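You operate a simulated robot arm through the tools that you are given. There is no shell and no other tool. Be economical: measure what you need, move in short steps, check, and stop when the job is done.

You are at the controls of a simulated robot arm. One attempt, no reset.

## Task
Grease the seal on the valve base with the round brush, then stand the blue plunger on it.
Fine: take the grease from the tin and put the brush back. Set down upright: round brush, blue plunger. A coat counts when it lies all over at full strength: go over it till it gets no stronger.

Only the result counts: the job must be done as asked and must still hold three seconds after the hand-in. Knocking over, shifting, dropping, spilling or breaking anything else fails it. A push-on lid holds only when it is set on centred and level and pressed home; a screw cap is set on level and turned clockwise until tight.

## Robot
A 7-joint arm with a two-finger parallel gripper, fixed in place. Base frame: the origin is at the foot of the arm, x ahead of it, y to its left, z up; the work surface is at about z = 0. Units: m, degrees, N and s.
With the tool pointing down near the work surface it reaches from about 0.22 to 0.58 m from the base axis. Its first joint turns from -66.0 to 66.0 degrees. Payload 2.5 kg.
The tool frame sits at the grasp point between the pads (the TCP): z along the fingers, y along the line on which they close. The tips reach 0.023 m beyond it. The gripper opens to 0.094 m. The fingers are 0.038 m wide and 0.01 m thick; the gripper's body (0.054 by 0.096 m) begins 0.039 m behind the TCP.
Orientation is that of the tool frame in the base frame, as a unit quaternion [x, y, z, w]. With the fingers straight down and closing along the base's y, the tool's x points along the base's -x, its y along +y and its z along -z.

## Interface
- The arm moves only by the tool send_rows. Its argument "increments" is a list of rows, each a list of 7 numbers: the gripper command, from -1 (shut) to 1 (fully open), values between in proportion, then the shift along the base's x, y, z in mm, then the turn, a rotation vector about the base's x, y, z in degrees. In form: [[jaw, dx, dy, dz, wx, wy, wz], ...]. A call has 1 to 12 rows; each row is the pose to reach, as a shift and turn from the pose commanded when the call began. Rows are played at 5 a second. More than 0.05 m and 8.6 degrees between two rows, or a gripper value outside its range, and nothing of the call is played. Where a pose cannot be reached the arm comes as near as it can. A force on the tool above 40 N (or 10 N above the force at the start of the call, whichever is more), or a blocked arm, ends the call early, and 0.2 s more pass. Each finger travels about 0.108 m/s and halts on what it meets, pressing with about 27 N; the grip force reading is that of the motor and also rises with nothing between the fingers. The clock runs only during rows and for 0.2 s after the last one: add rows that repeat a pose to give the fingers time. It gives the time, the measured TCP pose, the force on the tool (base axes), the opening and the grip force at its end, in the units of the frame above (readings bear some noise), with the torque about the TCP (base axes, N m) and any sound that the robot's microphone picked up.
- Cameras (640 x 400 px; columns grow to the right, rows downward): "scene" is fixed at [0.1186, -0.415, 0.5266]; the picture's right is [0.79, -0.61, 0.00], its down [-0.44, -0.58, -0.69] and it looks along [0.42, 0.55, -0.72] (base axes); focal length 240 px, centre (320, 200). "wrist" rides on the gripper at [0.086, 0.016, -0.074] in the tool frame; the picture's right is [-0.18, 0.98, 0.00], its down [-0.58, -0.11, -0.81] and it looks along [-0.79, -0.15, 0.59] (tool axes); focal length 243 px, centre (320, 200). There is no depth. A picture from a camera that has moved, and an enlarged one, comes with that camera's place and axes in the base frame and with its lens.
- get_image(camera): a new picture of that camera. No time passes.
- inspect(camera, box): a new picture of the part [left, top, right, bottom] of that camera's present view, enlarged. No time passes.
- hand_in(): hands the job in; it is judged then, once.

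Work in short steps. Places have to be worked out from the pictures, the camera data and where the tool is seen: move nearer, look again, correct. Check each grasp and each placing, and mend what went wrong. You have 120 turns and 68 pictures in all, those below and enlarged ones among them. Open the gripper and draw the arm clear of the work before you hand the job in, unless the task says otherwise; then end with one line.

The tools are called after "Call:" by a JSON object that holds its "fn" and its "kwargs". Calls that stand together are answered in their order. send_rows: Moves the arm, as the interface text tells. Its arguments: {"type":"object","properties":{"increments":{"type":"array"}},"required":["increments"]} The other tools are called the same way: get_image (camera) takes a picture; inspect (camera, box) takes an enlarged picture of a part of a camera's view; hand_in () hands the job in.

At the start:

```text
time: 0.0
ee_pos: [0.3043, -0.2437, 0.3466]
ee_rot: [0.0, 1.0, 0.001, 0.0]
wrist_force: [0.0, 0.0, 1.0]
torque: [-0.02, -0.02, -0.01]
gripper_width: 0.094
grasp_force: 0.0
```

scene: 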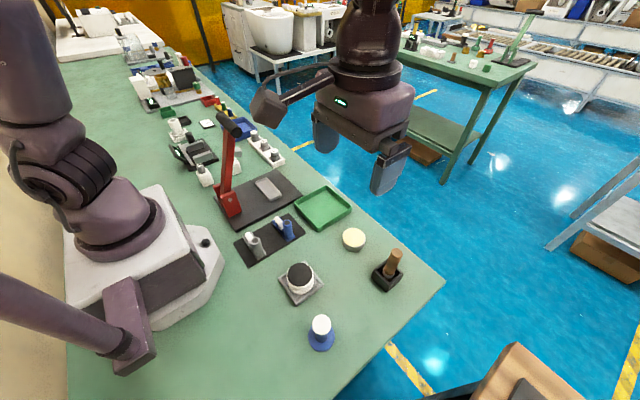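
wrist: 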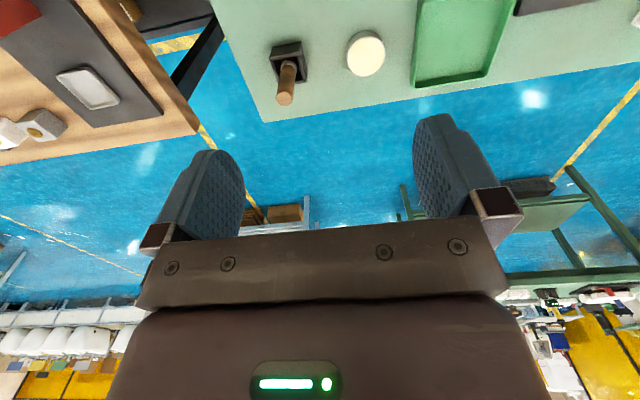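

I'll enlarge the work area to identify the objects.

Call:
{"fn": "inspect", "kwargs": {"camera": "scene", "box": [260, 210, 440, 360]}}

Call:
{"fn": "inspect", "kwargs": {"camera": "scene", "box": [180, 100, 360, 270]}}

```text
2.67 times, centred on (350, 285) of scene
camera zoom: at [0.1186, -0.415, 0.5266], right [0.79, -0.61, 0.0], down [-0.44, -0.58, -0.69], along [0.42, 0.55, -0.72], focal length 640 px, centre (240, -27)
```

zoom: 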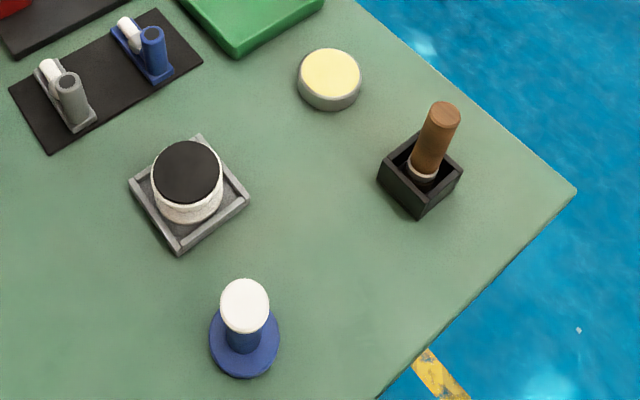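

```text
2.35 times, centred on (270, 185) of scene
camera zoom: at [0.1186, -0.415, 0.5266], right [0.79, -0.61, 0.0], down [-0.44, -0.58, -0.69], along [0.42, 0.55, -0.72], focal length 565 px, centre (438, 235)
```

zoom: 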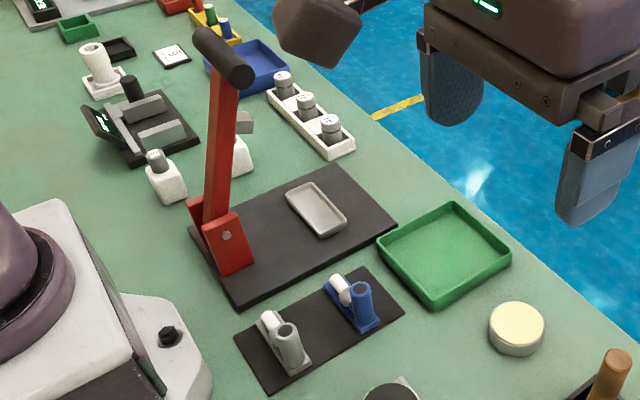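

The black-topped white cylinder in the grey tray at about (0.23,-0.20) looks like the valve base. The plunger is at about (0.198,-0.317), the tin at (0.395,-0.19) and the brush at (0.39,-0.31). I'll move closer to look at the brush and tin with the wrist camera.

Call:
{"fn": "send_rows", "kwargs": {"increments": [[1, 0, -20, -40, 0, 0, 0], [1, -2, -40, -80, 0, 0, 0], [1, -4, -60, -120, 0, 0, 0], [1, -4, -66, -146, 0, 0, 0], [1, -4, -66, -146, 0, 0, 0]]}}

Call:
{"fn": "get_image", "kwargs": {"camera": "wrist"}}

Call:
{"fn": "get_image", "kwargs": {"camera": "scene"}}

```text
time: 1.2
ee_pos: [0.2984, -0.311, 0.2033]
ee_rot: [0.0, 1.0, 0.0, -0.001]
wrist_force: [-0.5, 0.0, 0.7]
torque: [0.01, 0.01, 0.0]
gripper_width: 0.094
grasp_force: 0.1
```

```text
63 pictures are left
camera wrist: at [0.2125, -0.2924, 0.277], right [0.18, 0.98, 0.0], down [0.58, -0.11, 0.81], along [0.79, -0.15, -0.59], focal length 243 px, centre (320, 200)
```

wrist: 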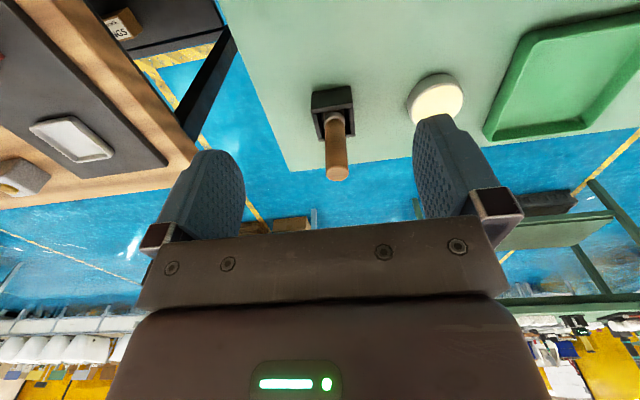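

```text
62 pictures are left
```

scene: 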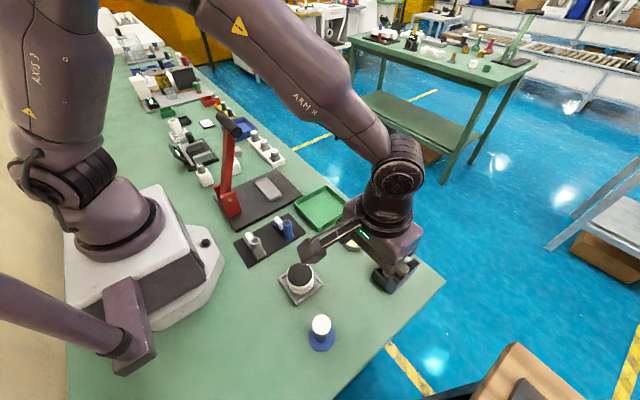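

The handle top triangulates to about (0.393,-0.307,0.109). I'll zoom in on the holder and tin before grasping.

Call:
{"fn": "inspect", "kwargs": {"camera": "wrist", "box": [280, 60, 480, 190]}}

Call:
{"fn": "inspect", "kwargs": {"camera": "scene", "box": [260, 240, 360, 310]}}

```text
3.08 times, centred on (380, 125) of wrist
camera zoom: at [0.2125, -0.2924, 0.277], right [0.18, 0.98, 0.0], down [0.58, -0.11, 0.81], along [0.79, -0.15, -0.59], focal length 746 px, centre (135, 431)
```

zoom: 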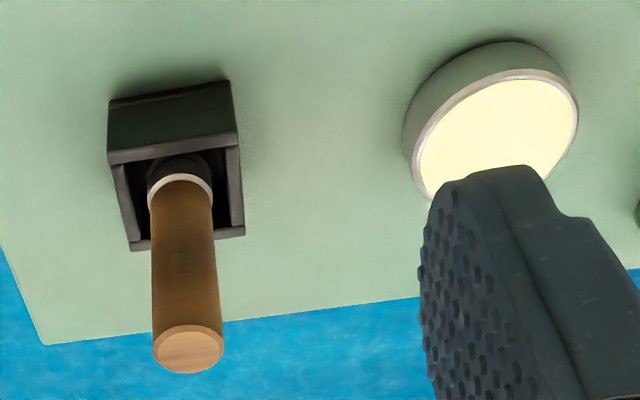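

```text
5.71 times, centred on (310, 275) of scene
camera zoom: at [0.1186, -0.415, 0.5266], right [0.79, -0.61, 0.0], down [-0.44, -0.58, -0.69], along [0.42, 0.55, -0.72], focal length 1372 px, centre (377, -229)
```

zoom: 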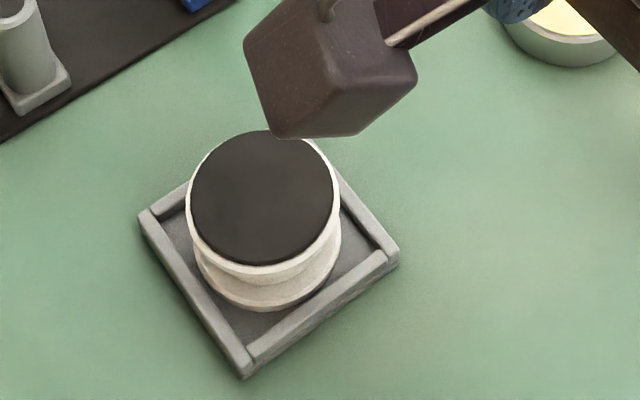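

The brush stands vertically at about (0.394,-0.308), and the tin is open. I'll move over the handle and descend.

Call:
{"fn": "send_rows", "kwargs": {"increments": [[1, 35, 2, 0, 0, 0, 0], [1, 70, 3, 0, 0, 0, 0], [1, 95, 3, 0, 0, 0, 0], [1, 95, 3, -30, 0, 0, 0], [1, 95, 3, -50, 0, 0, 0], [1, 95, 3, -50, 0, 0, 0]]}}

Call:
{"fn": "get_image", "kwargs": {"camera": "wrist"}}

Call:
{"fn": "inspect", "kwargs": {"camera": "scene", "box": [340, 210, 440, 300]}}

```text
time: 2.6
ee_pos: [0.3948, -0.3066, 0.1509]
ee_rot: [0.0, 1.0, -0.001, 0.0]
wrist_force: [-0.4, 0.3, -0.1]
torque: [0.01, 0.0, -0.01]
gripper_width: 0.0939
grasp_force: 0.0
```

```text
59 pictures are left
camera wrist: at [0.3085, -0.2899, 0.2245], right [0.18, 0.98, 0.0], down [0.58, -0.11, 0.81], along [0.79, -0.15, -0.59], focal length 243 px, centre (320, 200)
```

wrist: 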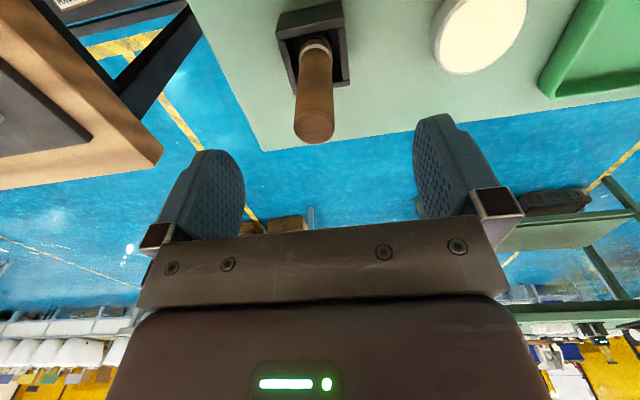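

```text
4.44 times, centred on (390, 255) of scene
camera zoom: at [0.1186, -0.415, 0.5266], right [0.79, -0.61, 0.0], down [-0.44, -0.58, -0.69], along [0.42, 0.55, -0.72], focal length 1067 px, centre (9, -44)
```

zoom: 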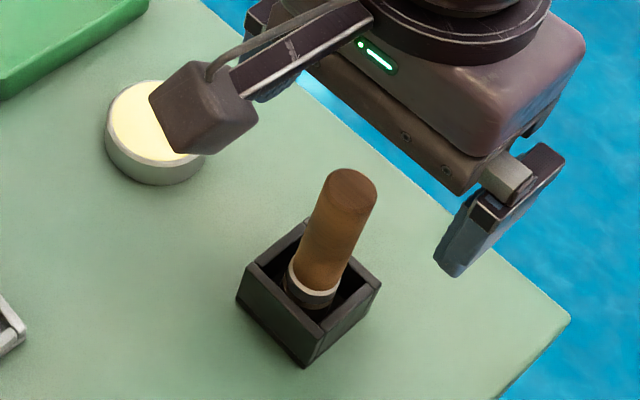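

The handle is centred to within a few mm. I'll descend around it to z≈0.083.

Call:
{"fn": "send_rows", "kwargs": {"increments": [[1, 2, -2, -25, 0, 0, 0], [1, 2, -2, -50, 0, 0, 0], [1, 2, -2, -68, 0, 0, 0], [1, 2, -2, -68, 0, 0, 0]]}}

Call:
{"fn": "get_image", "kwargs": {"camera": "wrist"}}

Call:
{"fn": "inspect", "kwargs": {"camera": "scene", "box": [340, 210, 440, 300]}}

```text
time: 3.6
ee_pos: [0.3976, -0.3098, 0.0833]
ee_rot: [-0.001, 1.0, 0.0, 0.0]
wrist_force: [0.6, -1.0, 0.4]
torque: [-0.02, 0.0, -0.02]
gripper_width: 0.0943
grasp_force: 0.0
```

```text
57 pictures are left
camera wrist: at [0.3106, -0.2919, 0.1567], right [0.18, 0.98, 0.0], down [0.58, -0.11, 0.81], along [0.79, -0.15, -0.59], focal length 243 px, centre (320, 200)
```

wrist: 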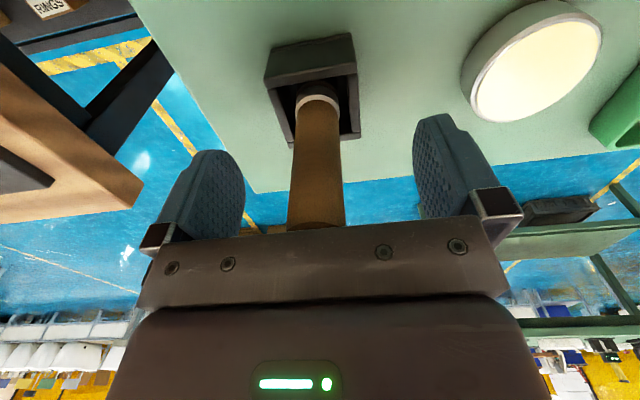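

```text
4.44 times, centred on (390, 255) of scene
camera zoom: at [0.1186, -0.415, 0.5266], right [0.79, -0.61, 0.0], down [-0.44, -0.58, -0.69], along [0.42, 0.55, -0.72], focal length 1067 px, centre (9, -44)
```

zoom: 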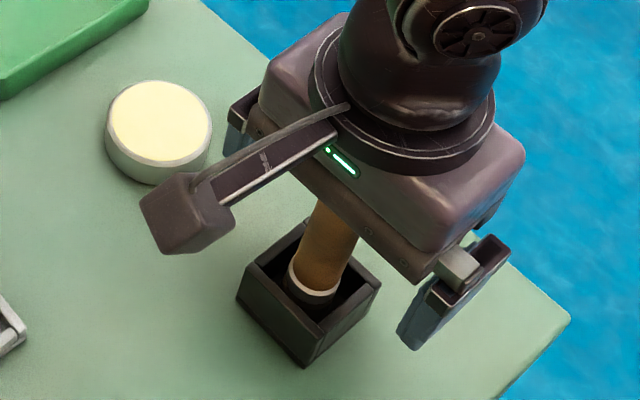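

The handle is centred between the fingers in y. I'll nudge x by -3 mm and close.

Call:
{"fn": "send_rows", "kwargs": {"increments": [[1, -3, 0, 0, 0, 0, 0], [-0.2, -3, 0, 0, 0, 0, 0], [-0.6, -3, 0, 0, 0, 0, 0], [-1, -3, 0, 0, 0, 0, 0], [-1, -3, 0, 0, 0, 0, 0], [-1, -3, 0, 0, 0, 0, 0]]}}

Call:
{"fn": "get_image", "kwargs": {"camera": "wrist"}}

```text
time: 5.0
ee_pos: [0.3926, -0.3093, 0.0828]
ee_rot: [-0.001, 1.0, -0.001, 0.0]
wrist_force: [-1.4, -0.5, 0.1]
torque: [-0.01, -0.02, -0.01]
gripper_width: 0.0215
grasp_force: 26.7
```

```text
55 pictures are left
camera wrist: at [0.3078, -0.2921, 0.1563], right [0.18, 0.98, 0.0], down [0.58, -0.11, 0.81], along [0.79, -0.15, -0.59], focal length 243 px, centre (320, 200)
```

wrist: 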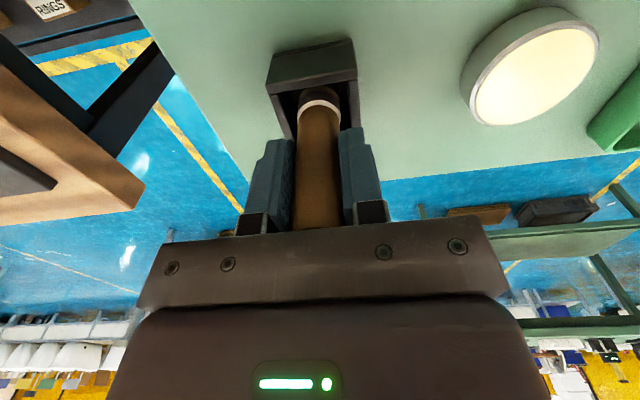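

The handle is gripped (21.5 mm) at about (0.393,-0.309,0.083), so that's the return pose. I'll lift straight up.

Call:
{"fn": "send_rows", "kwargs": {"increments": [[-1, 0, 0, 15, 0, 0, 0], [-1, 0, 0, 35, 0, 0, 0], [-1, 0, 0, 60, 0, 0, 0], [-1, 0, 0, 90, 0, 0, 0], [-1, 0, 0, 90, 0, 0, 0]]}}

Call:
{"fn": "get_image", "kwargs": {"camera": "wrist"}}

Call:
{"fn": "inspect", "kwargs": {"camera": "scene", "box": [310, 180, 440, 300]}}

```text
time: 6.2
ee_pos: [0.3942, -0.3076, 0.173]
ee_rot: [0.0, 1.0, 0.0, -0.001]
wrist_force: [0.1, 0.0, -0.4]
torque: [0.0, 0.02, -0.01]
gripper_width: 0.0218
grasp_force: 27.2
```

```text
54 pictures are left
camera wrist: at [0.3082, -0.2904, 0.2467], right [0.18, 0.98, 0.0], down [0.58, -0.11, 0.81], along [0.79, -0.15, -0.59], focal length 243 px, centre (320, 200)
```

wrist: 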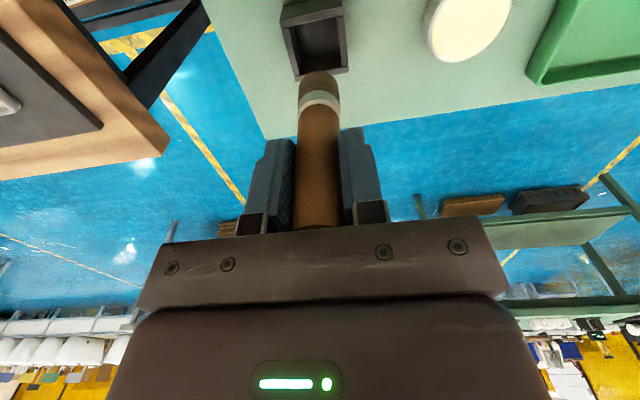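

```text
3.33 times, centred on (375, 240) of scene
camera zoom: at [0.1186, -0.415, 0.5266], right [0.79, -0.61, 0.0], down [-0.44, -0.58, -0.69], along [0.42, 0.55, -0.72], focal length 801 px, centre (137, 67)
```

zoom: 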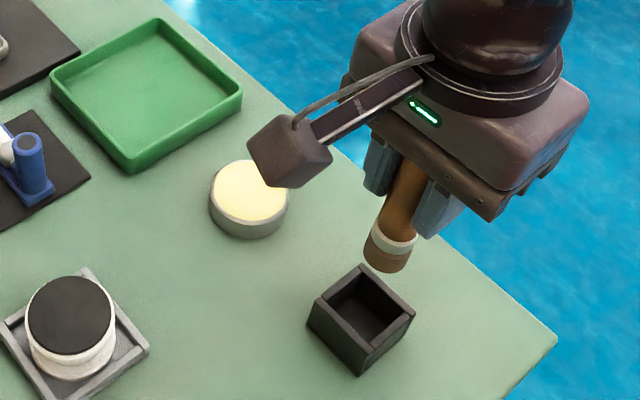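

The brush is out and its bristle end sits about 80 mm below the TCP. I'll move over the tin at about (0.394,-0.191).

Call:
{"fn": "send_rows", "kwargs": {"increments": [[-1, 0, 40, 0, 0, 0, 0], [-1, 0, 80, 0, 0, 0, 0], [-1, 1, 117, 0, 0, 0, 0], [-1, 1, 117, -25, 0, 0, 0], [-1, 1, 117, -45, 0, 0, 0], [-1, 1, 117, -45, 0, 0, 0]]}}

Call:
{"fn": "get_image", "kwargs": {"camera": "wrist"}}

Call:
{"fn": "inspect", "kwargs": {"camera": "scene", "box": [300, 180, 400, 270]}}

```text
time: 7.6
ee_pos: [0.3951, -0.1895, 0.127]
ee_rot: [0.0, 1.0, 0.0, 0.0]
wrist_force: [-0.1, -0.6, -0.4]
torque: [0.01, 0.04, -0.02]
gripper_width: 0.022
grasp_force: 26.8
```

```text
52 pictures are left
camera wrist: at [0.3091, -0.1723, 0.2009], right [0.18, 0.98, 0.0], down [0.58, -0.11, 0.81], along [0.79, -0.15, -0.59], focal length 243 px, centre (320, 200)
```

wrist: 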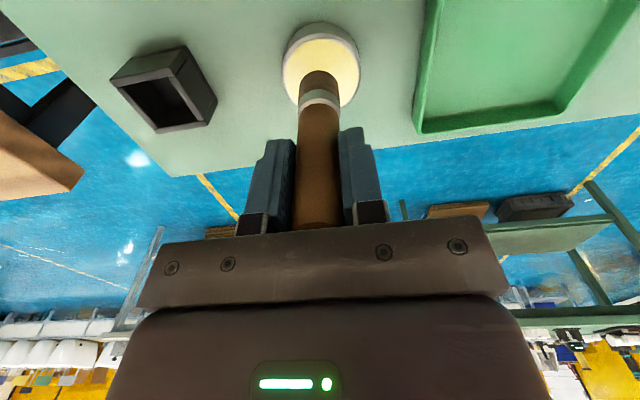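

```text
4.44 times, centred on (350, 225) of scene
camera zoom: at [0.1186, -0.415, 0.5266], right [0.79, -0.61, 0.0], down [-0.44, -0.58, -0.69], along [0.42, 0.55, -0.72], focal length 1067 px, centre (187, 89)
```

zoom: 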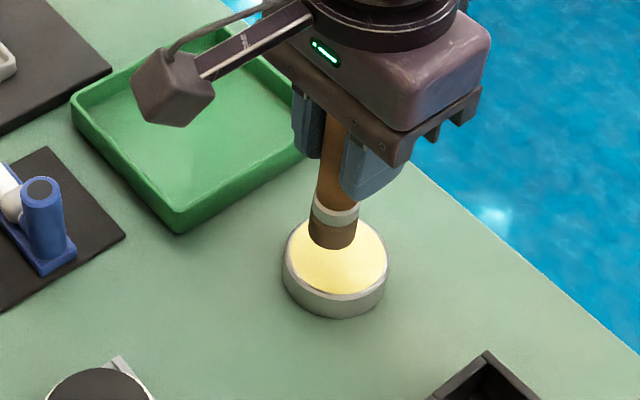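

The brush is centred over the tin. I'll lower it gently until it touches.

Call:
{"fn": "send_rows", "kwargs": {"increments": [[-1, 0, 0, -8, 0, 0, 0], [-1, 0, 0, -14, 0, 0, 0], [-1, 0, 0, -18, 0, 0, 0], [-1, 0, 0, -20, 0, 0, 0], [-1, 0, 0, -22, 0, 0, 0], [-1, 0, 0, -22, 0, 0, 0]]}}

Call:
{"fn": "inspect", "kwargs": {"camera": "scene", "box": [300, 180, 400, 270]}}

```text
time: 9.0
ee_pos: [0.3948, -0.1914, 0.1068]
ee_rot: [0.001, 1.0, 0.001, 0.0]
wrist_force: [-0.4, 0.6, -1.1]
torque: [0.01, 0.0, -0.01]
gripper_width: 0.0217
grasp_force: 27.3
```

```text
4.44 times, centred on (350, 225) of scene
camera zoom: at [0.1186, -0.415, 0.5266], right [0.79, -0.61, 0.0], down [-0.44, -0.58, -0.69], along [0.42, 0.55, -0.72], focal length 1067 px, centre (187, 89)
```

zoom: 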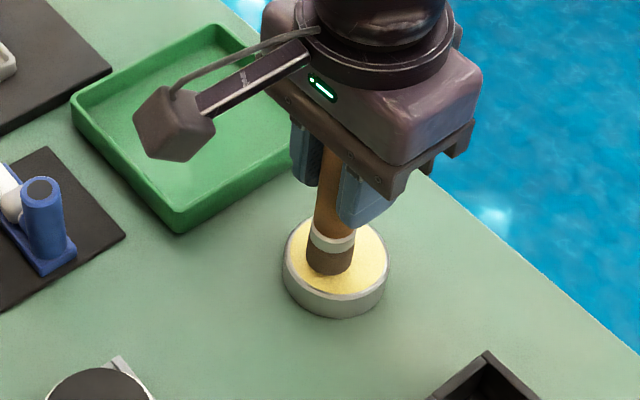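

There's no contact force yet, so I'll go down in 1.5–2 mm steps.

Call:
{"fn": "send_rows", "kwargs": {"increments": [[-1, 0, 0, -2, 0, 0, 0], [-1, 0, 0, -3, 0, 0, 0], [-1, 0, 0, -4, 0, 0, 0], [-1, 0, 0, -4, 0, 0, 0]]}}

Call:
{"fn": "inspect", "kwargs": {"camera": "scene", "box": [310, 210, 390, 260]}}

```text
time: 10.0
ee_pos: [0.3935, -0.192, 0.1022]
ee_rot: [0.0, 1.0, -0.001, 0.0]
wrist_force: [0.5, -0.5, 0.0]
torque: [0.05, -0.01, 0.0]
gripper_width: 0.0218
grasp_force: 26.9
```

```text
8.00 times, centred on (350, 235) of scene
camera zoom: at [0.1186, -0.415, 0.5266], right [0.79, -0.61, 0.0], down [-0.44, -0.58, -0.69], along [0.42, 0.55, -0.72], focal length 1921 px, centre (80, -80)
```

zoom: 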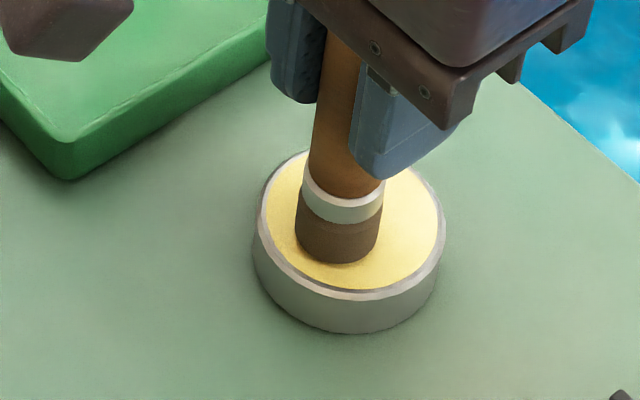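

The brush end looks close to the grease surface but there's still no force. I'll continue down.

Call:
{"fn": "send_rows", "kwargs": {"increments": [[-1, 0, 0, -1.5, 0, 0, 0], [-1, 0, 0, -3, 0, 0, 0], [-1, 0, 0, -4, 0, 0, 0], [-1, 0, 0, -4, 0, 0, 0]]}}

Call:
{"fn": "inspect", "kwargs": {"camera": "scene", "box": [310, 210, 390, 260]}}

```text
time: 11.0
ee_pos: [0.3969, -0.1914, 0.0987]
ee_rot: [0.0, 1.0, -0.001, 0.003]
wrist_force: [3.5, 1.5, 16.4]
torque: [0.29, -0.26, -0.06]
gripper_width: 0.0215
grasp_force: 27.4
```

```text
8.00 times, centred on (350, 235) of scene
camera zoom: at [0.1186, -0.415, 0.5267], right [0.79, -0.61, 0.0], down [-0.44, -0.58, -0.69], along [0.42, 0.55, -0.72], focal length 1921 px, centre (80, -80)
```

zoom: 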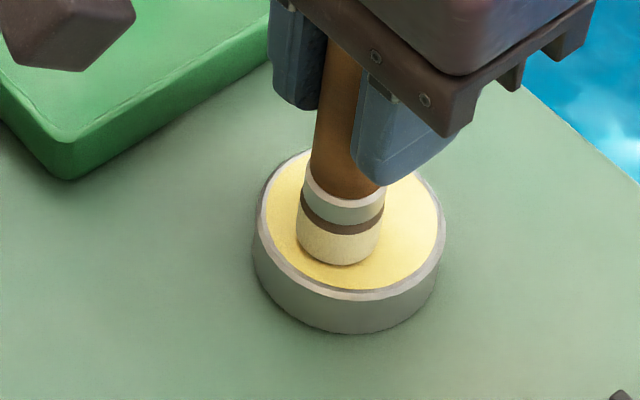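

The brush touched at TCP z≈0.100 and is now loaded with grease (its end shows yellow). I'll lift and move toward the valve base.

Call:
{"fn": "send_rows", "kwargs": {"increments": [[-1, 0, 0, 5, 0, 0, 0], [-1, 0, 0, 25, 0, 0, 0], [-1, 0, 0, 55, 0, 0, 0], [-1, 0, 0, 75, 0, 0, 0], [-1, -40, -3, 75, 0, 0, 0], [-1, -80, -5, 75, 0, 0, 0], [-1, -120, -8, 75, 0, 0, 0], [-1, -120, -8, 75, 0, 0, 0]]}}

Call:
{"fn": "get_image", "kwargs": {"camera": "wrist"}}

Call:
{"fn": "inspect", "kwargs": {"camera": "scene", "box": [260, 190, 400, 310]}}

```text
time: 12.8
ee_pos: [0.278, -0.201, 0.1705]
ee_rot: [0.0, 1.0, 0.001, 0.0]
wrist_force: [-0.3, -0.3, -0.8]
torque: [-0.02, 0.0, 0.01]
gripper_width: 0.0219
grasp_force: 27.0
```

```text
47 pictures are left
camera wrist: at [0.1912, -0.1825, 0.246], right [0.18, 0.98, 0.0], down [0.58, -0.11, 0.81], along [0.79, -0.15, -0.59], focal length 243 px, centre (320, 200)
```

wrist: 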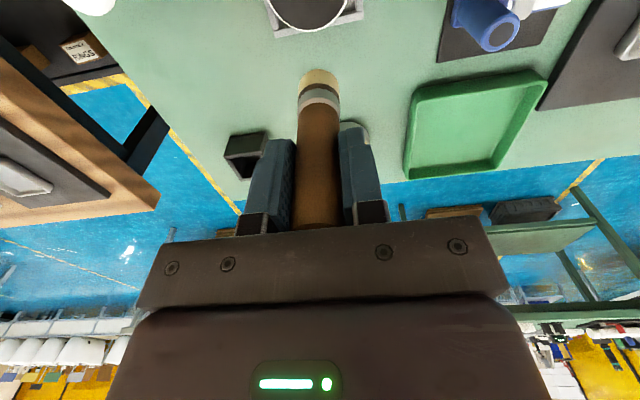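

```text
3.33 times, centred on (330, 250) of scene
camera zoom: at [0.1186, -0.415, 0.5266], right [0.79, -0.61, 0.0], down [-0.44, -0.58, -0.69], along [0.42, 0.55, -0.72], focal length 801 px, centre (287, 33)
```

zoom: 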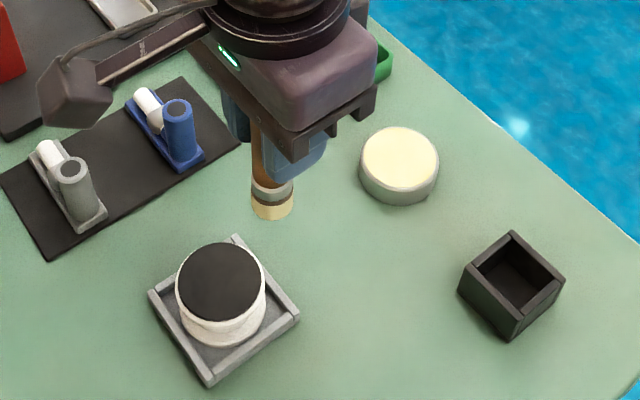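

The tin and holder are undisturbed. I'll move back 45 mm so the seal comes into the wrist view.

Call:
{"fn": "send_rows", "kwargs": {"increments": [[-1, -25, 0, 0, 0, 0, 0], [-1, -46, 0, 0, 0, 0, 0], [-1, -46, 0, 0, 0, 0, 0]]}}

Call:
{"fn": "get_image", "kwargs": {"camera": "wrist"}}

Call:
{"fn": "inspect", "kwargs": {"camera": "scene", "box": [260, 230, 360, 310]}}

```text
time: 13.6
ee_pos: [0.2303, -0.201, 0.1728]
ee_rot: [0.0, 1.0, 0.0, 0.0]
wrist_force: [-0.3, -0.1, -0.8]
torque: [-0.01, 0.0, -0.01]
gripper_width: 0.0217
grasp_force: 27.2
```

```text
45 pictures are left
camera wrist: at [0.1436, -0.1822, 0.2479], right [0.18, 0.98, 0.0], down [0.58, -0.11, 0.81], along [0.79, -0.15, -0.59], focal length 243 px, centre (320, 200)
```

wrist: 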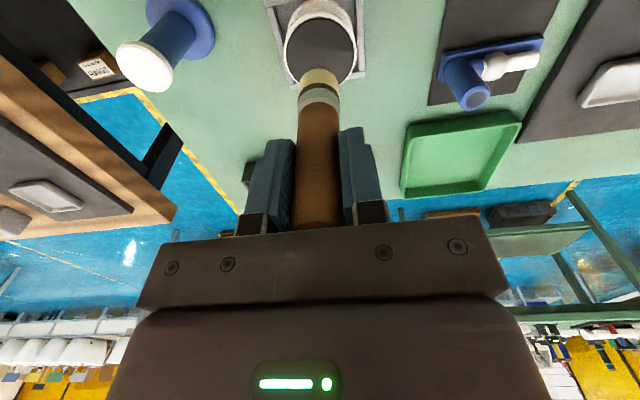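

```text
5.00 times, centred on (310, 270) of scene
camera zoom: at [0.1186, -0.415, 0.5266], right [0.79, -0.61, 0.0], down [-0.44, -0.58, -0.69], along [0.42, 0.55, -0.72], focal length 1201 px, centre (370, -150)
```

zoom: 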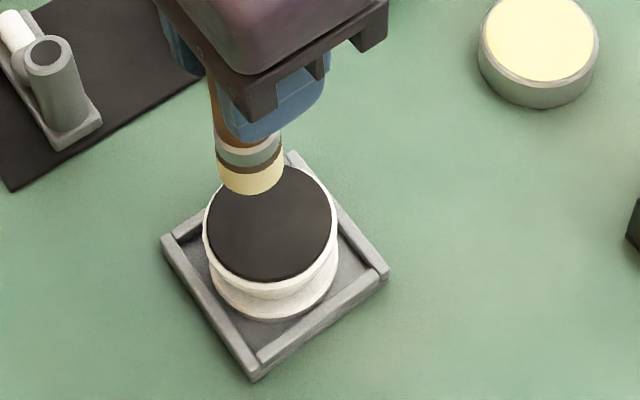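

The seal centre is estimated at about (0.230,-0.198), z≈0.035–0.045. I'll descend partway and check alignment.

Call:
{"fn": "send_rows", "kwargs": {"increments": [[-1, 0, 2, -15, 0, 0, 0], [-1, 0, 2, -28, 0, 0, 0], [-1, 0, 2, -38, 0, 0, 0], [-1, 0, 2, -38, 0, 0, 0]]}}

Call:
{"fn": "inspect", "kwargs": {"camera": "scene", "box": [270, 240, 340, 310]}}

Call:
{"fn": "inspect", "kwargs": {"camera": "wrist", "box": [220, 0, 420, 130]}}

```text
time: 14.6
ee_pos: [0.2282, -0.198, 0.1359]
ee_rot: [0.001, 1.0, 0.0, 0.0]
wrist_force: [0.6, 0.1, -1.0]
torque: [-0.02, -0.01, 0.02]
gripper_width: 0.0219
grasp_force: 26.9
```

```text
5.71 times, centred on (305, 275) of scene
camera zoom: at [0.1186, -0.415, 0.5266], right [0.79, -0.61, 0.0], down [-0.44, -0.58, -0.69], along [0.42, 0.55, -0.72], focal length 1372 px, centre (406, -229)
```

zoom: 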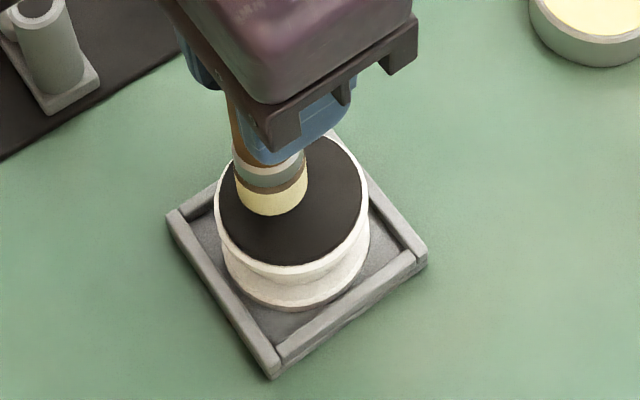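

```text
3.08 times, centred on (320, 65) of wrist
camera zoom: at [0.1426, -0.1802, 0.2095], right [0.18, 0.98, 0.0], down [0.58, -0.11, 0.81], along [0.79, -0.15, -0.59], focal length 746 px, centre (320, 615)
```

zoom: 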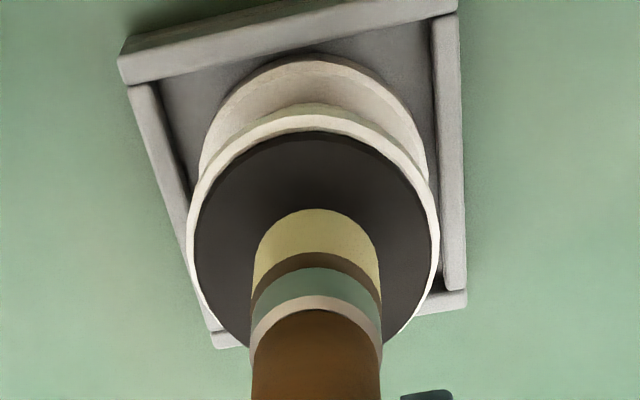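

Alignment is good: the brush is near the seal centre, with the seal about 56 mm across and the brush about 23 mm. I'll lower in small steps to find contact.

Call:
{"fn": "send_rows", "kwargs": {"increments": [[-1, 0, 0, -4, 0, 0, 0], [-1, 0, 0, -7, 0, 0, 0], [-1, 0, 0, -9, 0, 0, 0], [-1, 0, 0, -10, 0, 0, 0], [-1, 0, 0, -10, 0, 0, 0]]}}

Call:
{"fn": "inspect", "kwargs": {"camera": "scene", "box": [270, 240, 340, 310]}}

```text
time: 15.8
ee_pos: [0.2291, -0.1987, 0.1249]
ee_rot: [0.0, 1.0, 0.0, 0.001]
wrist_force: [0.1, 2.9, 14.2]
torque: [0.33, -0.06, 0.01]
gripper_width: 0.0219
grasp_force: 27.8
```

```text
5.71 times, centred on (305, 275) of scene
camera zoom: at [0.1186, -0.415, 0.5267], right [0.79, -0.61, 0.0], down [-0.44, -0.58, -0.69], along [0.42, 0.55, -0.72], focal length 1372 px, centre (406, -229)
```

zoom: 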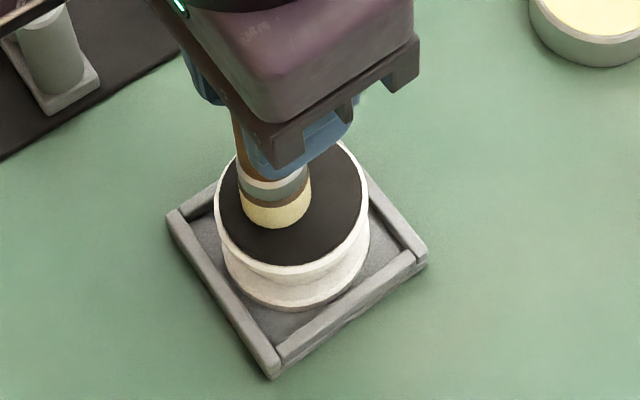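

Contact at TCP z≈0.125 with 14 N. I'll ease off about 1.2 mm to lighten it and read the force.

Call:
{"fn": "send_rows", "kwargs": {"increments": [[-1, 0, 0, 0.6, 0, 0, 0], [-1, 0, 0, 1.2, 0, 0, 0], [-1, 0, 0, 1.2, 0, 0, 0]]}}

```text
time: 16.6
ee_pos: [0.2291, -0.1982, 0.1262]
ee_rot: [0.0, 1.0, -0.001, 0.0]
wrist_force: [0.1, 1.4, 0.4]
torque: [-0.01, 0.01, 0.01]
gripper_width: 0.0218
grasp_force: 26.7
```

Now only light contact. I'll press 0.5 mm and make a short test stroke along x, then look at the mark.

Call:
{"fn": "send_rows", "kwargs": {"increments": [[-1, 0, 0, -0.5, 0, 0, 0], [-1, 4, 0, -0.5, 0, 0, 0], [-1, 8, 0, -0.5, 0, 0, 0], [-1, 12, 0, -0.5, 0, 0, 0], [-1, 16, 0, -0.5, 0, 0, 0], [-1, 20, 0, -0.5, 0, 0, 0]]}}

Call:
{"fn": "inspect", "kwargs": {"camera": "scene", "box": [270, 240, 340, 310]}}

Call:
{"fn": "inspect", "kwargs": {"camera": "wrist", "box": [220, 0, 420, 130]}}

```text
time: 18.0
ee_pos: [0.2468, -0.199, 0.1244]
ee_rot: [0.0, 1.0, 0.001, 0.0]
wrist_force: [0.0, 1.2, -0.4]
torque: [-0.03, 0.02, 0.01]
gripper_width: 0.0217
grasp_force: 27.2
```

```text
5.71 times, centred on (305, 275) of scene
camera zoom: at [0.1186, -0.415, 0.5266], right [0.79, -0.61, 0.0], down [-0.44, -0.58, -0.69], along [0.42, 0.55, -0.72], focal length 1372 px, centre (406, -229)
```

zoom: 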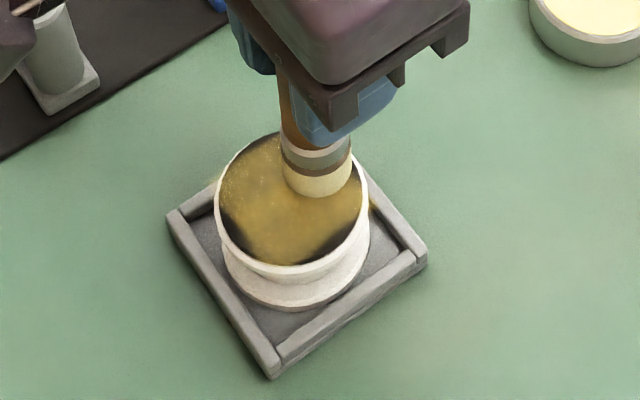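

```text
3.08 times, centred on (320, 65) of wrist
camera zoom: at [0.1622, -0.1805, 0.1996], right [0.18, 0.98, 0.0], down [0.58, -0.11, 0.81], along [0.79, -0.15, -0.59], focal length 746 px, centre (320, 615)
```

zoom: 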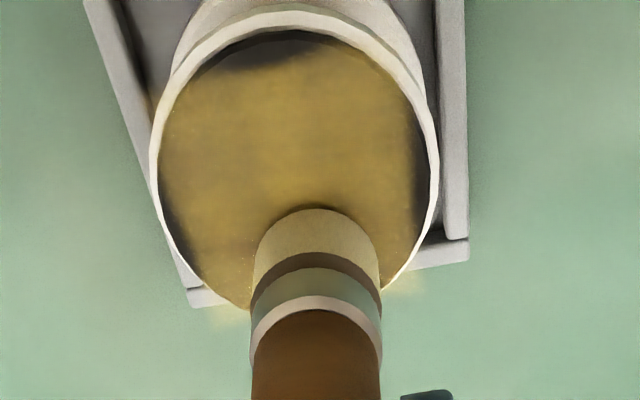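

The coat spreads wider than the brush, leaving bare rims at the -x, -y and +y sides. I judge the seal centre to be about (0.2315,-0.200), so I'll run a 9 mm radius circle around it.

Call:
{"fn": "send_rows", "kwargs": {"increments": [[-1, -7, -1.5, 0, 0, 0, 0], [-1, -9.6, 4.9, 0, 0, 0, 0], [-1, -16, 7.5, 0, 0, 0, 0], [-1, -22.4, 4.9, 0, 0, 0, 0], [-1, -25, -1.5, 0, 0, 0, 0], [-1, -22.4, -7.9, 0, 0, 0, 0], [-1, -16, -10.5, 0, 0, 0, 0], [-1, -9.6, -7.9, 0, 0, 0, 0], [-1, -7, -1.5, 0, 0, 0, 0], [-1, -16, -1.5, 0, 0, 0, 0]]}}

Call:
{"fn": "inspect", "kwargs": {"camera": "scene", "box": [270, 240, 340, 310]}}

Call:
{"fn": "inspect", "kwargs": {"camera": "wrist", "box": [220, 0, 420, 130]}}

```text
time: 20.2
ee_pos: [0.2332, -0.1999, 0.1245]
ee_rot: [-0.001, 1.0, 0.0, 0.0]
wrist_force: [1.2, -0.7, 3.1]
torque: [-0.1, -0.11, 0.0]
gripper_width: 0.022
grasp_force: 26.6
```

```text
5.71 times, centred on (305, 275) of scene
camera zoom: at [0.1186, -0.415, 0.5266], right [0.79, -0.61, 0.0], down [-0.44, -0.58, -0.69], along [0.42, 0.55, -0.72], focal length 1372 px, centre (406, -229)
```

zoom: 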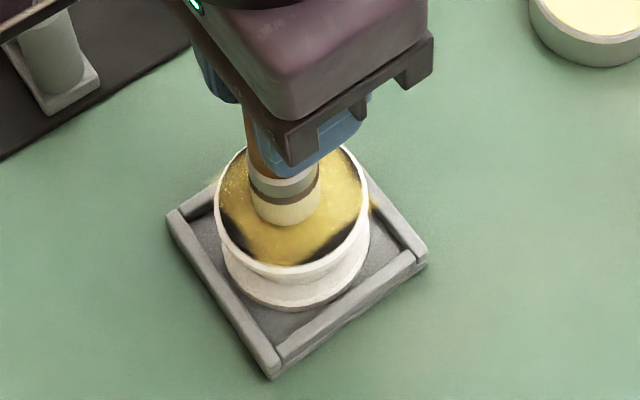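

```text
3.08 times, centred on (320, 65) of wrist
camera zoom: at [0.1467, -0.1823, 0.1994], right [0.18, 0.98, 0.0], down [0.58, -0.11, 0.81], along [0.79, -0.15, -0.59], focal length 746 px, centre (320, 615)
```

zoom: 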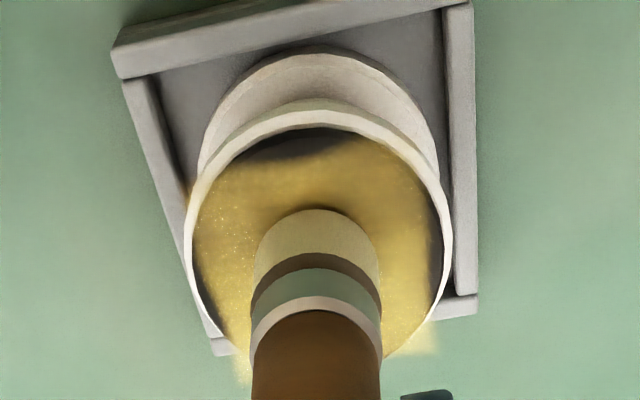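

The covered area got stronger, but the -x and -y rims are still bare. I'll run a wider circle (17 mm radius) to reach the edge.

Call:
{"fn": "send_rows", "kwargs": {"increments": [[-1, -9, 0, 0, 0, 0, 0], [-1, -18, 0, 0, 0, 0, 0], [-1, -15.7, -8.5, 0, 0, 0, 0], [-1, -9.5, -14.7, 0, 0, 0, 0], [-1, -1, -17, 0, 0, 0, 0], [-1, 7.5, -14.7, 0, 0, 0, 0], [-1, 13.7, -8.5, 0, 0, 0, 0], [-1, 16, 0, 0, 0, 0, 0], [-1, 13.7, 8.5, 0, 0, 0, 0], [-1, 7.5, 14.7, 0, 0, 0, 0], [-1, -1, 17, 0, 0, 0, 0], [-1, -9.5, 14.7, 0, 0, 0, 0]]}}

Call:
{"fn": "inspect", "kwargs": {"camera": "scene", "box": [270, 240, 340, 310]}}

Call:
{"fn": "inspect", "kwargs": {"camera": "wrist", "box": [220, 0, 420, 130]}}

```text
time: 22.8
ee_pos: [0.2242, -0.1851, 0.1244]
ee_rot: [0.0, 1.0, -0.001, 0.001]
wrist_force: [3.2, -0.5, 8.0]
torque: [-0.19, -0.19, 0.01]
gripper_width: 0.022
grasp_force: 27.4
```

```text
5.71 times, centred on (305, 275) of scene
camera zoom: at [0.1186, -0.415, 0.5266], right [0.79, -0.61, 0.0], down [-0.44, -0.58, -0.69], along [0.42, 0.55, -0.72], focal length 1372 px, centre (406, -229)
```

zoom: 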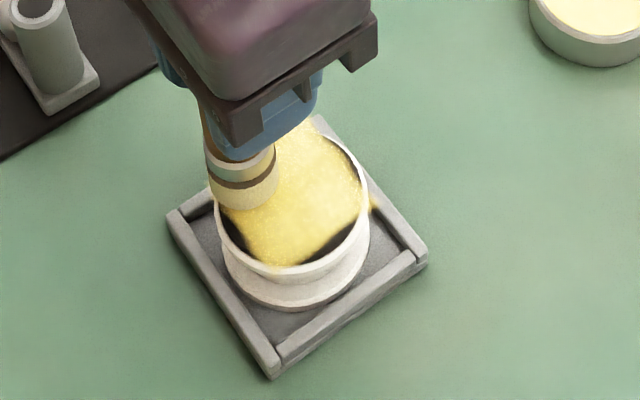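

```text
3.08 times, centred on (320, 65) of wrist
camera zoom: at [0.1372, -0.1676, 0.1992], right [0.18, 0.98, 0.0], down [0.58, -0.11, 0.81], along [0.79, -0.15, -0.59], focal length 746 px, centre (320, 615)
```

zoom: 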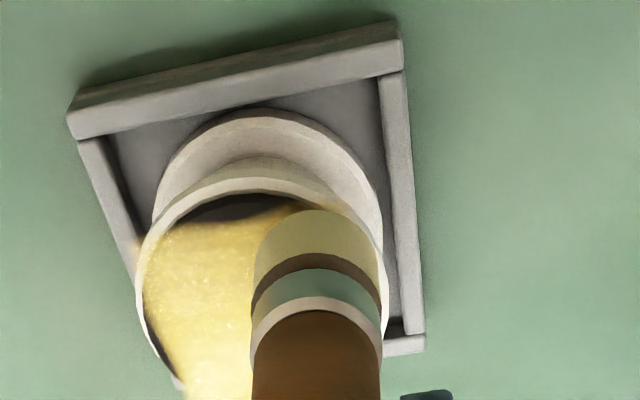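

The coat shows as a patch over the seal and is getting stronger, and the tray hasn't moved. I'll do another lap at medium radius plus the centre.

Call:
{"fn": "send_rows", "kwargs": {"increments": [[-1, -0.7, -5.5, 0.2, 0, 0, 0], [-1, -4.5, -14.7, 0.2, 0, 0, 0], [-1, -0.7, -23.9, 0.2, 0, 0, 0], [-1, 8.5, -27.7, 0.2, 0, 0, 0], [-1, 17.7, -23.9, 0.2, 0, 0, 0], [-1, 21.5, -14.7, 0.2, 0, 0, 0], [-1, 17.7, -5.5, 0.2, 0, 0, 0], [-1, 8.5, -1.7, 0.2, 0, 0, 0], [-1, 8.5, -10, 0.2, 0, 0, 0], [-1, 8.5, -20, 0.2, 0, 0, 0], [-1, 2, -15, 0.2, 0, 0, 0], [-1, 8.5, -14.7, 0.2, 0, 0, 0]]}}

Call:
{"fn": "inspect", "kwargs": {"camera": "wrist", "box": [220, 0, 420, 130]}}

```text
time: 25.4
ee_pos: [0.2314, -0.1996, 0.1258]
ee_rot: [0.0, 1.0, 0.0, 0.0]
wrist_force: [-0.6, 0.2, 0.0]
torque: [-0.03, 0.02, 0.0]
gripper_width: 0.0219
grasp_force: 27.3
```

```text
3.08 times, centred on (320, 65) of wrist
camera zoom: at [0.1453, -0.1818, 0.2007], right [0.18, 0.98, 0.0], down [0.58, -0.11, 0.81], along [0.79, -0.15, -0.59], focal length 746 px, centre (320, 615)
```

zoom: 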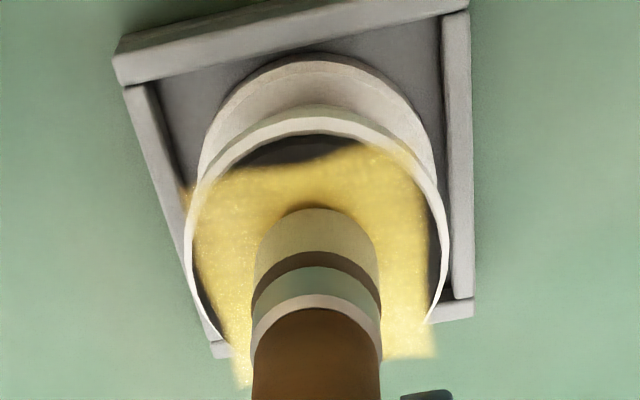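

Contact was light on that lap. I'll lift 30 mm and move aside to see the whole coat.

Call:
{"fn": "send_rows", "kwargs": {"increments": [[-1, 0, 0, 15, 0, 0, 0], [-1, 0, 0, 35, 0, 0, 0], [-1, 30, 30, 40, 0, 0, 0], [-1, 60, 50, 40, 0, 0, 0], [-1, 60, 50, 40, 0, 0, 0]]}}

Call:
{"fn": "inspect", "kwargs": {"camera": "scene", "box": [270, 230, 340, 310]}}

```text
time: 26.6
ee_pos: [0.2932, -0.149, 0.1668]
ee_rot: [0.0, 1.0, -0.001, 0.0]
wrist_force: [-0.5, 1.0, -1.3]
torque: [0.04, -0.02, -0.01]
gripper_width: 0.0217
grasp_force: 27.5
```

```text
5.00 times, centred on (305, 270) of scene
camera zoom: at [0.1186, -0.415, 0.5266], right [0.79, -0.61, 0.0], down [-0.44, -0.58, -0.69], along [0.42, 0.55, -0.72], focal length 1201 px, centre (395, -150)
```

zoom: 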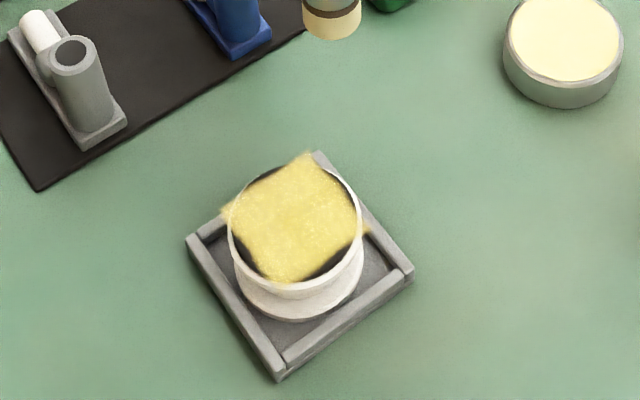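

The coat shows as an even square patch. I'll go over it again with firmer contact and compare the strength.

Call:
{"fn": "send_rows", "kwargs": {"increments": [[-1, -30, -25, 0, 0, 0, 0], [-1, -60, -50, 0, 0, 0, 0], [-1, -60, -50, -20, 0, 0, 0], [-1, -60, -50, -36, 0, 0, 0], [-1, -60, -50, -40.3, 0, 0, 0], [-1, -69, -50, -40.3, 0, 0, 0], [-1, -69, -57, -40.3, 0, 0, 0], [-1, -60, -60, -40.3, 0, 0, 0], [-1, -51, -57, -40.3, 0, 0, 0], [-1, -48, -50, -40.3, 0, 0, 0], [-1, -51, -43, -40.3, 0, 0, 0], [-1, -60, -40, -40.3, 0, 0, 0]]}}

```text
time: 29.2
ee_pos: [0.2316, -0.189, 0.1254]
ee_rot: [-0.001, 1.0, 0.0, 0.0]
wrist_force: [-0.6, 1.3, 0.3]
torque: [-0.01, 0.01, 0.03]
gripper_width: 0.0216
grasp_force: 27.6
```

Contact is barely there, so I'll press 0.5 mm lower and do another lap including the rim.

Call:
{"fn": "send_rows", "kwargs": {"increments": [[-1, 0, 0, -0.5, 0, 0, 0], [-1, -9, -2, -0.5, 0, 0, 0], [-1, -14, -10, -0.5, 0, 0, 0], [-1, -10, -20, -0.5, 0, 0, 0], [-1, 0, -25, -0.5, 0, 0, 0], [-1, 10, -20, -0.5, 0, 0, 0], [-1, 14, -10, -0.5, 0, 0, 0], [-1, 10, 0, -0.5, 0, 0, 0], [-1, 0, 4, -0.5, 0, 0, 0], [-1, 0, -5, -0.5, 0, 0, 0], [-1, 0, -14, -0.5, 0, 0, 0], [-1, 0, -10, -0.5, 0, 0, 0]]}}

Call:
{"fn": "send_rows", "kwargs": {"increments": [[-1, 0, 0, 15, 0, 0, 0], [-1, 0, 0, 35, 0, 0, 0], [-1, 30, 30, 40, 0, 0, 0], [-1, 60, 50, 40, 0, 0, 0], [-1, 60, 50, 40, 0, 0, 0]]}}

Call:
{"fn": "inspect", "kwargs": {"camera": "scene", "box": [270, 230, 340, 310]}}

```text
time: 31.8
ee_pos: [0.2322, -0.1995, 0.1236]
ee_rot: [0.0, 1.0, 0.0, 0.0]
wrist_force: [0.7, -1.3, -0.2]
torque: [0.0, 0.0, -0.02]
gripper_width: 0.0215
grasp_force: 26.6
```

```text
time: 33.0
ee_pos: [0.2933, -0.1497, 0.1652]
ee_rot: [0.0, 1.0, 0.0, 0.0]
wrist_force: [-0.3, 0.8, -0.7]
torque: [0.0, 0.03, 0.01]
gripper_width: 0.0214
grasp_force: 27.0
```

```text
5.00 times, centred on (305, 270) of scene
camera zoom: at [0.1186, -0.415, 0.5266], right [0.79, -0.61, 0.0], down [-0.44, -0.58, -0.69], along [0.42, 0.55, -0.72], focal length 1201 px, centre (395, -150)
```

zoom: 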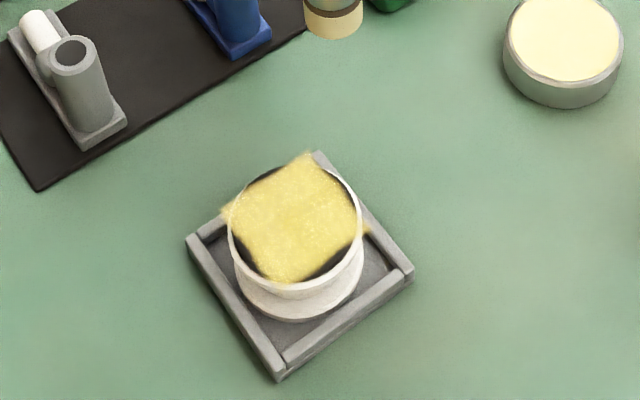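

The strength looks unchanged, but the last lap read zero force, so contact isn't certain. I'll reload at the tin and do a lap with confirmed contact.

Call:
{"fn": "send_rows", "kwargs": {"increments": [[-1, 35, -14, 0, 0, 0, 0], [-1, 70, -28, 0, 0, 0, 0], [-1, 101.5, -41.5, 0, 0, 0, 0], [-1, 101.5, -41.5, -30, 0, 0, 0], [-1, 101.5, -41.5, -55, 0, 0, 0], [-1, 101.5, -41.5, -63, 0, 0, 0], [-1, 101.5, -41.5, -65, 0, 0, 0], [-1, 101.5, -41.5, -66.3, 0, 0, 0], [-1, 101.5, -41.5, -66.3, 0, 0, 0]]}}

Call:
{"fn": "inspect", "kwargs": {"camera": "scene", "box": [310, 210, 390, 260]}}

```text
time: 35.0
ee_pos: [0.3939, -0.1902, 0.0975]
ee_rot: [0.0, 1.0, -0.001, 0.001]
wrist_force: [1.4, 2.1, 17.6]
torque: [0.14, -0.14, 0.01]
gripper_width: 0.0219
grasp_force: 27.3
```

```text
8.00 times, centred on (350, 235) of scene
camera zoom: at [0.1186, -0.415, 0.5267], right [0.79, -0.61, 0.0], down [-0.44, -0.58, -0.69], along [0.42, 0.55, -0.72], focal length 1921 px, centre (80, -80)
```

zoom: 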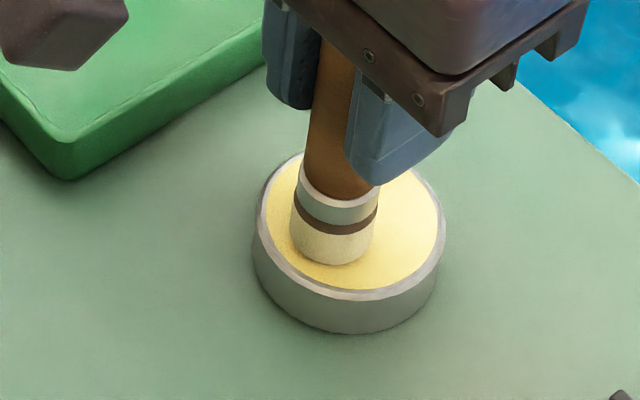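

The brush is reloaded. I'll return above the seal centre, stopping about 3 mm above contact.

Call:
{"fn": "send_rows", "kwargs": {"increments": [[-1, 0, 0, 10, 0, 0, 0], [-1, 0, 0, 40, 0, 0, 0], [-1, 0, 0, 68, 0, 0, 0], [-1, -45, -3, 68, 0, 0, 0], [-1, -90, -5, 68, 0, 0, 0], [-1, -130, -7, 68, 0, 0, 0], [-1, -163, -9, 68, 0, 0, 0], [-1, -163, -9, 45, 0, 0, 0], [-1, -163, -9, 31, 0, 0, 0], [-1, -163, -9, 28, 0, 0, 0], [-1, -163, -9, 26.8, 0, 0, 0]]}}

```text
time: 37.4
ee_pos: [0.2297, -0.1995, 0.1252]
ee_rot: [0.0, 1.0, 0.0, -0.001]
wrist_force: [0.5, 0.2, 0.0]
torque: [0.02, 0.0, 0.0]
gripper_width: 0.0216
grasp_force: 26.4
```

No contact yet, so I'll step down 0.7 mm at a time.

Call:
{"fn": "send_rows", "kwargs": {"increments": [[-1, 0, 0, -0.7, 0, 0, 0], [-1, 0, 0, -1.2, 0, 0, 0], [-1, 0, 0, -1.2, 0, 0, 0]]}}

```text
time: 38.2
ee_pos: [0.2296, -0.1998, 0.1242]
ee_rot: [0.0, 1.0, 0.0, 0.0]
wrist_force: [-0.3, -0.7, -1.4]
torque: [-0.03, -0.02, 0.03]
gripper_width: 0.0213
grasp_force: 26.7
```

Call:
{"fn": "send_rows", "kwargs": {"increments": [[-1, 0, 0, -0.5, 0, 0, 0], [-1, 0, 0, -1.0, 0, 0, 0], [-1, 0, 0, -1.0, 0, 0, 0]]}}

```text
time: 39.0
ee_pos: [0.23, -0.1992, 0.123]
ee_rot: [-0.001, 1.0, -0.001, 0.001]
wrist_force: [0.5, -0.5, 2.1]
torque: [-0.03, -0.05, -0.02]
gripper_width: 0.0217
grasp_force: 26.7
```

Contact at about 2 N. I'll add 0.3 mm and do a full two-radius pass.

Call:
{"fn": "send_rows", "kwargs": {"increments": [[-1, 1, 0, -0.3, 0, 0, 0], [-1, -8, 0, -0.3, 0, 0, 0], [-1, -5, -8, -0.3, 0, 0, 0], [-1, 1, -10, -0.3, 0, 0, 0], [-1, 8, -8, -0.3, 0, 0, 0], [-1, 11, 0, -0.3, 0, 0, 0], [-1, 8, 8, -0.3, 0, 0, 0], [-1, 1, 10, -0.3, 0, 0, 0], [-1, -5, 8, -0.3, 0, 0, 0], [-1, -8, 0, -0.3, 0, 0, 0], [-1, -14, 0, -0.3, 0, 0, 0], [-1, -14, 0, -0.3, 0, 0, 0]]}}

Call:
{"fn": "send_rows", "kwargs": {"increments": [[-1, 3, -10, 0, 0, 0, 0], [-1, 10, -15, 0, 0, 0, 0], [-1, 17, -15, 0, 0, 0, 0], [-1, 25, -10, 0, 0, 0, 0], [-1, 30, -2, 0, 0, 0, 0], [-1, 27, 8, 0, 0, 0, 0], [-1, 20, 14, 0, 0, 0, 0], [-1, 12, 15, 0, 0, 0, 0], [-1, 4, 10, 0, 0, 0, 0], [-1, 0, 2, 0, 0, 0, 0], [-1, 8, 0, 0, 0, 0, 0], [-1, 15, 0, 0, 0, 0, 0]]}}

Call:
{"fn": "inspect", "kwargs": {"camera": "scene", "box": [270, 230, 340, 310]}}

```text
time: 41.6
ee_pos: [0.2156, -0.2006, 0.1215]
ee_rot: [0.0, 1.0, 0.0, 0.0]
wrist_force: [0.4, -0.2, 0.8]
torque: [-0.02, -0.06, 0.03]
gripper_width: 0.0217
grasp_force: 26.9
```

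```text
time: 44.2
ee_pos: [0.2324, -0.2001, 0.1229]
ee_rot: [0.0, 1.0, 0.0, 0.001]
wrist_force: [0.2, -0.6, 1.8]
torque: [-0.03, 0.05, -0.01]
gripper_width: 0.0215
grasp_force: 27.1
```

```text
5.00 times, centred on (305, 270) of scene
camera zoom: at [0.1186, -0.415, 0.5266], right [0.79, -0.61, 0.0], down [-0.44, -0.58, -0.69], along [0.42, 0.55, -0.72], focal length 1201 px, centre (395, -150)
```

zoom: 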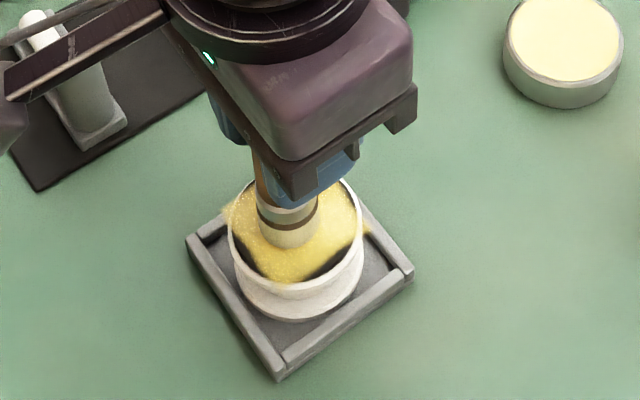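

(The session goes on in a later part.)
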